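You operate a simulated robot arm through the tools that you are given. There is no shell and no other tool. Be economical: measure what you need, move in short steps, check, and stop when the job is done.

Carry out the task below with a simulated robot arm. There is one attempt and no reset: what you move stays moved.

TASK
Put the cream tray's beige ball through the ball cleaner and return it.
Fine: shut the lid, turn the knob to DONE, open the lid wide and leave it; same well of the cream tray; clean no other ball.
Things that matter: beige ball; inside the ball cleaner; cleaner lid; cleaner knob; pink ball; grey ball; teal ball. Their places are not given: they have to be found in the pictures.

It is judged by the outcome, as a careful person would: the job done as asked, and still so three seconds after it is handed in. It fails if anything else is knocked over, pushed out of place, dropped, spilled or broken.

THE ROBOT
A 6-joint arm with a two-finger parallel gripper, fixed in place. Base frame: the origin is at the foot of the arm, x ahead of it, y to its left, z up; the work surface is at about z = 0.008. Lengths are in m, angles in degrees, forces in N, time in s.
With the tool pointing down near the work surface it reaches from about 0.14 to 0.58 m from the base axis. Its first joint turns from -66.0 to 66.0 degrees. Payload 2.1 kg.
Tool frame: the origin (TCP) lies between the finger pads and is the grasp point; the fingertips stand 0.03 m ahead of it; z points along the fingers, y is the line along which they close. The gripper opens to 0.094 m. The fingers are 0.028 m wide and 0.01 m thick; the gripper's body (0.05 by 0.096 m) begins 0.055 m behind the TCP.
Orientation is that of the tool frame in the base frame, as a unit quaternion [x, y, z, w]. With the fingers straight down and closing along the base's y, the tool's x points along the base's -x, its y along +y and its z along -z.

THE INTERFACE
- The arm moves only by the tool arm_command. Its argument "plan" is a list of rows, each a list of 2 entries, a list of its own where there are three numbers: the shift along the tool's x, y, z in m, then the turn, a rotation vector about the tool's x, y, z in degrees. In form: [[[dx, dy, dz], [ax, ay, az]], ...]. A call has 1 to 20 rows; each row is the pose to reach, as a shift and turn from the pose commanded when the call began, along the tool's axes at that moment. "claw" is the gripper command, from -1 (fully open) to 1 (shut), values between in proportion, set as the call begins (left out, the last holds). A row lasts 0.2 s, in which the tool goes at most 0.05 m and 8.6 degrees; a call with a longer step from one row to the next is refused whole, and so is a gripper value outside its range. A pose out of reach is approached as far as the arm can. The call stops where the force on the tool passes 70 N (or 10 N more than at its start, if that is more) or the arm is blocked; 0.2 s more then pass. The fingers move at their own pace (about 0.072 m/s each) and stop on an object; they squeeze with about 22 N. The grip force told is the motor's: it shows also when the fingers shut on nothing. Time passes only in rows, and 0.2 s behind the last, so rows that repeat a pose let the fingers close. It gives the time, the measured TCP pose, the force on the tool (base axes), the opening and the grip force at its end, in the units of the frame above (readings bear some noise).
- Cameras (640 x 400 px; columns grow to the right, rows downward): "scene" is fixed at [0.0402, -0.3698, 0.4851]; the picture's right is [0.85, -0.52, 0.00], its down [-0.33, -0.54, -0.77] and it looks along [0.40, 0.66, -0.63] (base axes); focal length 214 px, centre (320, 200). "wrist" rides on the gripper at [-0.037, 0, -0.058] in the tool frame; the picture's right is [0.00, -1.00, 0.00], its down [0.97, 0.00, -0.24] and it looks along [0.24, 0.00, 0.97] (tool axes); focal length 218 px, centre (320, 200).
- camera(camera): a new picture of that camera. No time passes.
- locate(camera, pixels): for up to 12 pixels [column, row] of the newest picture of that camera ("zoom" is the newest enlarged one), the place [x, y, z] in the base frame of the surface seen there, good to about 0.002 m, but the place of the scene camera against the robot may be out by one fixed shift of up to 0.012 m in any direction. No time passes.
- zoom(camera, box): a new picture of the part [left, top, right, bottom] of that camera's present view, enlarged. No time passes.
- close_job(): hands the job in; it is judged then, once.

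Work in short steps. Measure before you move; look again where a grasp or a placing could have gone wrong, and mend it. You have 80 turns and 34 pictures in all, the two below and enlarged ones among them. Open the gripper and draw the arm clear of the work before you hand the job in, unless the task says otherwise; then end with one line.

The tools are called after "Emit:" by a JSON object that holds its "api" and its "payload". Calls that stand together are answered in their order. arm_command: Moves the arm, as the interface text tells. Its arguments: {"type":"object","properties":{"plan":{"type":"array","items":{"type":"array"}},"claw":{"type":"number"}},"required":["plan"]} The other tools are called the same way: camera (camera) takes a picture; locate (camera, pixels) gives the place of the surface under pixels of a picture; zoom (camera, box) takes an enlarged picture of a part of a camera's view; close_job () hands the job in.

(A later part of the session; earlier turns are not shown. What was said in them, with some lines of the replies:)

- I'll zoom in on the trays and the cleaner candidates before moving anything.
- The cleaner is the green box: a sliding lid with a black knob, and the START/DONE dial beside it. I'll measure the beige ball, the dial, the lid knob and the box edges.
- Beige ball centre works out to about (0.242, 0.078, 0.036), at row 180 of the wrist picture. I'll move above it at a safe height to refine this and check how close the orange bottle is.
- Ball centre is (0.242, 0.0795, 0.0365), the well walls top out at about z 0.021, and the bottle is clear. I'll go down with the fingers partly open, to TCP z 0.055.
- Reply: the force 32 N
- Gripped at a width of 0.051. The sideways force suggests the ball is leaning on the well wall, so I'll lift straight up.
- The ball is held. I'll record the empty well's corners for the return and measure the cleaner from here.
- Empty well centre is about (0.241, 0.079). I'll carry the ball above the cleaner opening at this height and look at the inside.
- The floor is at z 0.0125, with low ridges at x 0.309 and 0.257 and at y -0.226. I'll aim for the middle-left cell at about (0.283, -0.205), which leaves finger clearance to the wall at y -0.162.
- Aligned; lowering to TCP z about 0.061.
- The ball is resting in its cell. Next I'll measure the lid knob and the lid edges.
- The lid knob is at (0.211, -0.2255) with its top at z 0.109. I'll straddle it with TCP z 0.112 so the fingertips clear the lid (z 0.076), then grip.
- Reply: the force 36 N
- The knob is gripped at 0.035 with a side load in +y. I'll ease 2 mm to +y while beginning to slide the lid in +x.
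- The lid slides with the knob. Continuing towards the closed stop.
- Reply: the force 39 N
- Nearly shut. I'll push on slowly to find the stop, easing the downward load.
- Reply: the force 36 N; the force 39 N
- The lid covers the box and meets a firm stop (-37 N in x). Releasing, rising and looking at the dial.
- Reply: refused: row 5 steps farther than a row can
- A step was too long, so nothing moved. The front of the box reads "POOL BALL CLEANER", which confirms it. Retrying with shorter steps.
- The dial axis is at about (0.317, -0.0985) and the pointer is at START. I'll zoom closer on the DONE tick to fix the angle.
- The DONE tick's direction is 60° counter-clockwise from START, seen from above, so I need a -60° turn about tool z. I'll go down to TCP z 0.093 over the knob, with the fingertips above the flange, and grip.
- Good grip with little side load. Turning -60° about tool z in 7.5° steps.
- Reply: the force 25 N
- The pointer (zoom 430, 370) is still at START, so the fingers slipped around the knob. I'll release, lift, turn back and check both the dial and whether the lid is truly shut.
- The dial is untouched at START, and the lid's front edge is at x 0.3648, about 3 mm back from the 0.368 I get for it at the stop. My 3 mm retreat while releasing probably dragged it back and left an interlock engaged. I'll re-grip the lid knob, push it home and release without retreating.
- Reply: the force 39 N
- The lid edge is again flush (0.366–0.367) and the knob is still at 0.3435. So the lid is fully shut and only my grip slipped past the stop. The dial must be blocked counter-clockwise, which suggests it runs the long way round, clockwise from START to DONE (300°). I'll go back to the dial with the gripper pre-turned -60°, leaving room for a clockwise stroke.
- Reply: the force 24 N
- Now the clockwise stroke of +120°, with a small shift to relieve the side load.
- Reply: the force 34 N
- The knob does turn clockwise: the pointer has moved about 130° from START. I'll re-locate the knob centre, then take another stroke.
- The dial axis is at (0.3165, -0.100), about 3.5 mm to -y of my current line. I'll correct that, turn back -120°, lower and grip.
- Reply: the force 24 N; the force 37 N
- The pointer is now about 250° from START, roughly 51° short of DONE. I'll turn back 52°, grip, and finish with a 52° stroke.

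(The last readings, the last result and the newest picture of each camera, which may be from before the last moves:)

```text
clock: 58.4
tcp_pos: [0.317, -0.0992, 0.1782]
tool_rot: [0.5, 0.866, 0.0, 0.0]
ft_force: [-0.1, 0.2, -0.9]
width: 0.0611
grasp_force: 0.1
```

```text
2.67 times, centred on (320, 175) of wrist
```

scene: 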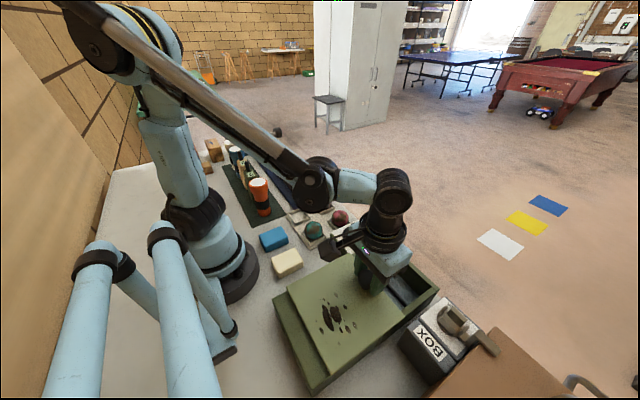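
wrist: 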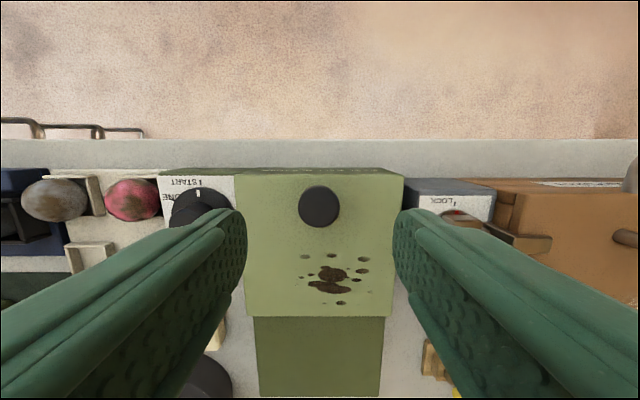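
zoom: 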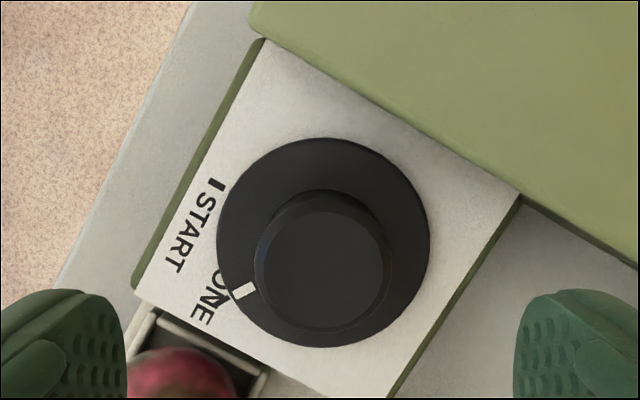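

The pointer now sits on the DONE tick (zoom 244, 291). Next I'll turn back to the straight orientation, go to the lid knob at (0.343, -0.2255) and grip it.

Emit:
{"api": "arm_command", "payload": {"plan": [[[0, 0, -0.02], [0, 0, -7.5]], [[-0.03, -0.01, -0.02], [0, 0, -15]], [[-0.06, -0.02, -0.02], [0, 0, -22.5]], [[-0.09, -0.03, -0.02], [0, 0, -30]], [[-0.1226, -0.04, -0.02], [0, 0, -37.5]], [[-0.1226, -0.04, -0.02], [0, 0, -45]], [[-0.1226, -0.04, -0.02], [0, 0, -52.5]], [[-0.1226, -0.04, -0.02], [0, 0, -60]], [[-0.1226, -0.04, 0.02], [0, 0, -60]], [[-0.1226, -0.04, 0.05], [0, 0, -60]], [[-0.1226, -0.04, 0.066], [0, 0, -60]], [[-0.1226, -0.04, 0.066], [0, 0, -60]]]}}

Emit:
{"api": "arm_command", "payload": {"plan": [[[0, 0, 0], [0, 0, 0]], [[0, 0, 0], [0, 0, 0]], [[0, 0, 0], [0, 0, 0]]], "claw": 1}}

```text
clock: 61.0
tcp_pos: [0.3438, -0.2263, 0.112]
tool_rot: [0.0, 1.0, 0.0, -0.001]
ft_force: [-0.2, -0.3, 0.0]
width: 0.0611
grasp_force: 0.1
```

```text
clock: 61.8
tcp_pos: [0.344, -0.2256, 0.1115]
tool_rot: [-0.001, 1.0, 0.002, 0.0]
ft_force: [-1.9, 16.4, -7.2]
width: 0.0351
grasp_force: 45.2
```

Gripped. Pulling the lid open in -x.

Emit:
{"api": "arm_command", "payload": {"plan": [[[0.005, 0.001, 0], [0, 0, 0]], [[0.015, 0.001, 0], [0, 0, 0]], [[0.027, 0.001, 0], [0, 0, 0]], [[0.039, 0.001, 0], [0, 0, 0]], [[0.051, 0.001, 0], [0, 0, 0]], [[0.063, 0.001, 0], [0, 0, 0]], [[0.075, 0.001, 0], [0, 0, 0]], [[0.087, 0.001, 0], [0, 0, 0]], [[0.099, 0.001, 0], [0, 0, 0]], [[0.111, 0.001, 0], [0, 0, 0]], [[0.123, 0.001, 0], [0, 0, 0]], [[0.129, 0.001, 0], [0, 0, 0]], [[0.133, 0.001, 0], [0, 0, 0]], [[0.133, 0.001, 0], [0, 0, 0]]]}}

```text
clock: 64.8
tcp_pos: [0.2104, -0.2254, 0.1116]
tool_rot: [0.0, 1.0, 0.002, 0.0]
ft_force: [-0.9, 21.8, 36.8]
width: 0.0351
grasp_force: 45.3
```

No stop felt yet in x. I'll nudge a few mm further to find the end of travel, easing the z load.

Emit:
{"api": "arm_command", "payload": {"plan": [[[0.002, 0.001, -0.001], [0, 0, 0]], [[0.004, 0.001, -0.001], [0, 0, 0]], [[0.006, 0.001, -0.001], [0, 0, 0]], [[0.006, 0.001, -0.001], [0, 0, 0]]]}}

```text
clock: 65.8
tcp_pos: [0.2045, -0.2259, 0.1112]
tool_rot: [0.001, 1.0, -0.002, 0.001]
ft_force: [0.1, -4.6, -38.1]
width: 0.035
grasp_force: 45.1
```

The lid is at least as far open as it was at the start. Releasing with no sideways motion, then rising and moving to look at the ball.

Emit:
{"api": "arm_command", "payload": {"plan": [[[0, 0, 0.0005], [0, 0, 0]], [[0, 0, 0.0005], [0, 0, 0]], [[0, 0, 0.0005], [0, 0, 0]], [[0, 0, -0.04], [0, 0, 0]], [[0, 0, -0.08], [0, 0, 0]], [[-0.04, 0.012, -0.08], [0, 0, 0]], [[-0.08, 0.022, -0.08], [0, 0, 0]], [[-0.08, 0.022, -0.08], [0, 0, 0]]], "claw": -0.23}}

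Emit:
{"api": "camera", "payload": {"camera": "wrist"}}

Emit:
{"api": "locate", "payload": {"camera": "wrist", "pixels": [[320, 183], [320, 175], [320, 190], [310, 183], [330, 183], [300, 254], [300, 260], [300, 266], [345, 300], [300, 270], [258, 180], [300, 275]]}}

```text
clock: 67.6
tcp_pos: [0.286, -0.203, 0.1916]
tool_rot: [-0.001, 1.0, 0.0, 0.0]
ft_force: [-0.3, 0.3, -0.1]
width: 0.058
grasp_force: 0.0
```

```text
4 pictures are left
```

wrist: 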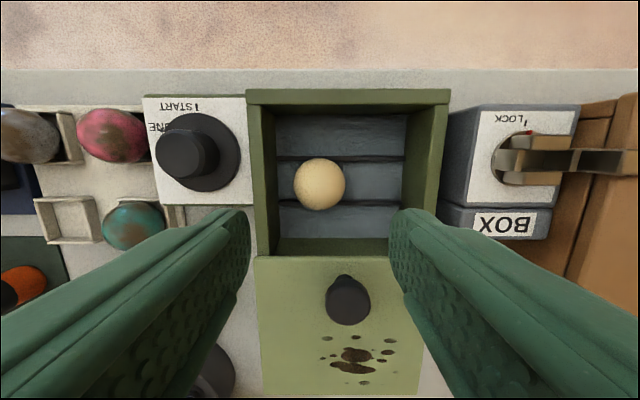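

```text
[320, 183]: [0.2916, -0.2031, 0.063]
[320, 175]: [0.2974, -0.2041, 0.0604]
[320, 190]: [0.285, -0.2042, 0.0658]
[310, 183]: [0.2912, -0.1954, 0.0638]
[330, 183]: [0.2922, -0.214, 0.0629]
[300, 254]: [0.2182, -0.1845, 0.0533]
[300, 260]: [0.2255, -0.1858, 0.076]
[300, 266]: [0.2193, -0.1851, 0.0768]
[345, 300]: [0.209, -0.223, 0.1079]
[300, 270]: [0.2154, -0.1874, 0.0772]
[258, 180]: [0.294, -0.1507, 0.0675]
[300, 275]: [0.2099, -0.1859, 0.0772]
```

The beige ball came out clean, the lid is wide open, and the ball centre is at (0.287, -0.203, 0.038). I'll lower over it with a small opening and grip.

Emit:
{"api": "arm_command", "payload": {"plan": [[[-0.001, -0.0005, 0.04], [0, 0, 0]], [[-0.001, -0.0005, 0.075], [0, 0, 0]], [[-0.001, -0.0005, 0.1], [0, 0, 0]], [[-0.001, -0.0005, 0.12], [0, 0, 0]], [[-0.001, -0.0005, 0.132], [0, 0, 0]], [[-0.001, -0.0005, 0.132], [0, 0, 0]]], "claw": -0.21}}

Emit:
{"api": "arm_command", "payload": {"plan": [[[0, 0, 0], [0, 0, 0]], [[0, 0, 0], [0, 0, 0]], [[0, 0, 0], [0, 0, 0]]], "claw": 1}}

```text
clock: 69.0
tcp_pos: [0.286, -0.2036, 0.058]
tool_rot: [0.0, 1.0, 0.001, 0.0]
ft_force: [-0.5, -0.3, 0.6]
width: 0.0568
grasp_force: 0.1
```

```text
clock: 69.8
tcp_pos: [0.2865, -0.2034, 0.0598]
tool_rot: [0.0, 1.0, -0.001, 0.001]
ft_force: [0.3, 2.1, 0.9]
width: 0.0509
grasp_force: 22.2
```

Gripped at 0.051. Lifting and carrying back above the empty well at (0.241, 0.079).

Emit:
{"api": "arm_command", "payload": {"plan": [[[0, 0, -0.03], [0, 0, 0]], [[0, 0, -0.07], [0, 0, 0]], [[0, 0, -0.115], [0, 0, 0]], [[0, 0, -0.14], [0, 0, 0]], [[0.005, 0.04, -0.14], [0, 0, 0]], [[0.01, 0.085, -0.14], [0, 0, 0]], [[0.02, 0.13, -0.14], [0, 0, 0]], [[0.03, 0.175, -0.14], [0, 0, 0]], [[0.04, 0.22, -0.14], [0, 0, 0]], [[0.045, 0.262, -0.14], [0, 0, 0]], [[0.045, 0.2825, -0.14], [0, 0, 0]], [[0.045, 0.2825, -0.1], [0, 0, 0]], [[0.045, 0.2825, -0.06], [0, 0, 0]], [[0.045, 0.2825, -0.06], [0, 0, 0]]]}}

Emit:
{"api": "camera", "payload": {"camera": "wrist"}}

Emit:
{"api": "locate", "payload": {"camera": "wrist", "pixels": [[320, 240], [320, 160], [280, 150], [360, 150], [320, 150], [320, 140], [320, 145], [320, 155], [285, 160], [290, 160], [350, 160], [355, 160]]}}

```text
clock: 72.8
tcp_pos: [0.2384, 0.0787, 0.1198]
tool_rot: [0.0, 1.0, 0.0, -0.001]
ft_force: [0.6, -1.0, -1.4]
width: 0.0507
grasp_force: 22.3
```

```text
3 pictures are left
```

wrist: 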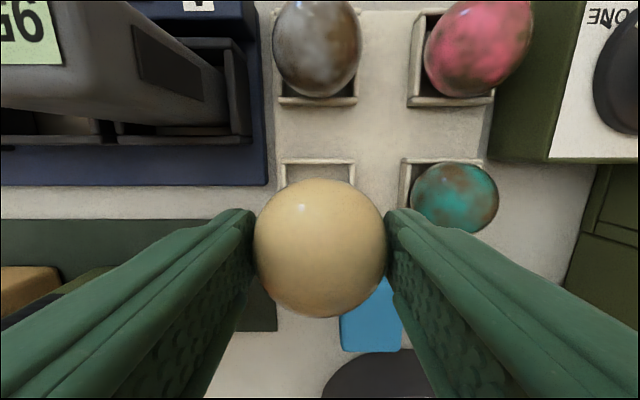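

```text
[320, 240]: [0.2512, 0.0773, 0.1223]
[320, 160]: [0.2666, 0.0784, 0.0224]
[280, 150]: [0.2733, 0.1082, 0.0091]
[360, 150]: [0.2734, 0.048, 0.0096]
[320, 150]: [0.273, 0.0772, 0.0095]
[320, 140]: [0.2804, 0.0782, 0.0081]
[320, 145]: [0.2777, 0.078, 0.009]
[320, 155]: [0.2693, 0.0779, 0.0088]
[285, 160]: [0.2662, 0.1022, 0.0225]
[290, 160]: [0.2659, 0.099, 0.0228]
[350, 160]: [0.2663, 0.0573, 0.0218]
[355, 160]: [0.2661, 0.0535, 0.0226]
```

The ball is centred under the TCP, and the well is about 2 mm further in +x. I'll correct and lower, with a force check near the bottom.

Emit:
{"api": "arm_command", "payload": {"plan": [[[-0.002, 0.0005, 0.02], [0, 0, 0]], [[-0.002, 0.0005, 0.04], [0, 0, 0]], [[-0.002, 0.0005, 0.054], [0, 0, 0]], [[-0.002, 0.0005, 0.061], [0, 0, 0]], [[-0.002, 0.0005, 0.061], [0, 0, 0]]]}}

Emit:
{"api": "arm_command", "payload": {"plan": [[[0, 0, 0.0015], [0, 0, 0]], [[0, 0, 0.003], [0, 0, 0]], [[0, 0, 0.003], [0, 0, 0]]]}}

```text
clock: 74.0
tcp_pos: [0.242, 0.0782, 0.0605]
tool_rot: [0.0, 1.0, 0.001, 0.0]
ft_force: [-0.4, -1.1, -2.2]
width: 0.051
grasp_force: 22.2
```

```text
clock: 74.8
tcp_pos: [0.2412, 0.0804, 0.0561]
tool_rot: [0.001, 1.0, -0.001, -0.002]
ft_force: [-16.3, -1.6, 9.6]
width: 0.0506
grasp_force: 21.7
```

Touching the +x wall lightly (-16 N in x). Easing 1.5 mm back and settling lower.

Emit:
{"api": "arm_command", "payload": {"plan": [[[0.0015, 0, 0], [0, 0, 0]], [[0.0015, 0, 0.001], [0, 0, 0]], [[0.0015, 0, 0.001], [0, 0, 0]]]}}

```text
clock: 75.6
tcp_pos: [0.2395, 0.0789, 0.0554]
tool_rot: [0.001, 1.0, -0.001, 0.0]
ft_force: [-11.3, -0.9, 11.0]
width: 0.051
grasp_force: 22.2
```

Low forces and the ball is seated at about its original height. Opening and rising.

Emit:
{"api": "arm_command", "payload": {"plan": [[[0, 0, 0], [0, 0, 0]], [[0, 0, 0], [0, 0, 0]], [[0, 0, -0.03], [0, 0, 0]], [[0, 0, -0.07], [0, 0, 0]], [[0, 0, -0.115], [0, 0, 0]], [[0, 0, -0.16], [0, 0, 0]], [[0, 0, -0.2], [0, 0, 0]], [[0, 0, -0.2], [0, 0, 0]]], "claw": -0.5}}

Emit:
{"api": "camera", "payload": {"camera": "wrist"}}

Emit:
{"api": "locate", "payload": {"camera": "wrist", "pixels": [[319, 180], [315, 182], [390, 180], [319, 110]]}}

```text
clock: 77.4
tcp_pos: [0.2423, 0.0809, 0.2558]
tool_rot: [0.0, 1.0, 0.0, -0.001]
ft_force: [-0.8, 0.3, -0.6]
width: 0.0705
grasp_force: 0.1
```

```text
2 pictures are left
```

wrist: 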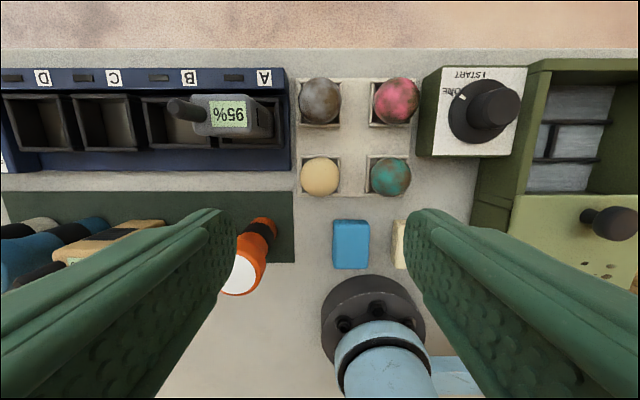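

```text
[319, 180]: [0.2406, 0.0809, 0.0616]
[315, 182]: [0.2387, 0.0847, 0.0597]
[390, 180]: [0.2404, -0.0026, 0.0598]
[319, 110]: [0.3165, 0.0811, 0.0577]
```

The clean beige ball is back in its well, with its top at z 0.061 as before. The dial is on DONE, the lid is open and the other balls are untouched. I'll raise the arm clear and hand in.

Emit:
{"api": "arm_command", "payload": {"plan": [[[0, 0, -0.045], [0, 0, 0]], [[0, 0, -0.09], [0, 0, 0]], [[0, 0, -0.13], [0, 0, 0]], [[0, 0, -0.13], [0, 0, 0]]], "claw": -1}}

Emit:
{"api": "zoom", "payload": {"camera": "scene", "box": [230, 170, 450, 330]}}

```text
clock: 78.4
tcp_pos: [0.2414, 0.0787, 0.3841]
tool_rot: [0.0, 1.0, -0.001, 0.0]
ft_force: [-0.1, -0.1, -0.3]
width: 0.0939
grasp_force: 0.1
```

```text
2.50 times, centred on (340, 250) of scene
```

zoom: 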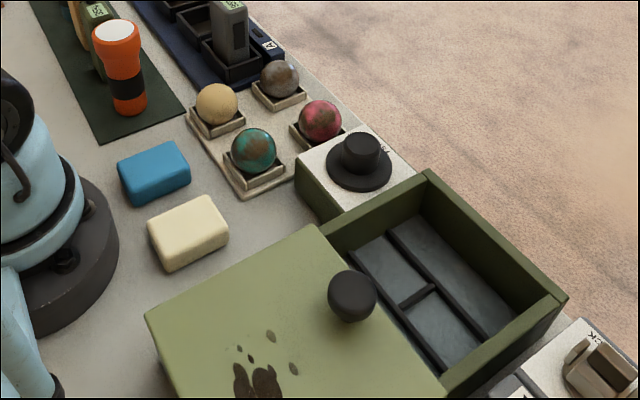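

Everything is in place, so I'm handing the job in.

Emit:
{"api": "close_job", "payload": {}}

```text
The job is handed in.
```

The beige ball went through the cleaner and is back, clean, in its own well of the cream tray; the knob is on DONE, the lid is left wide open, and no other ball was cleaned or moved.
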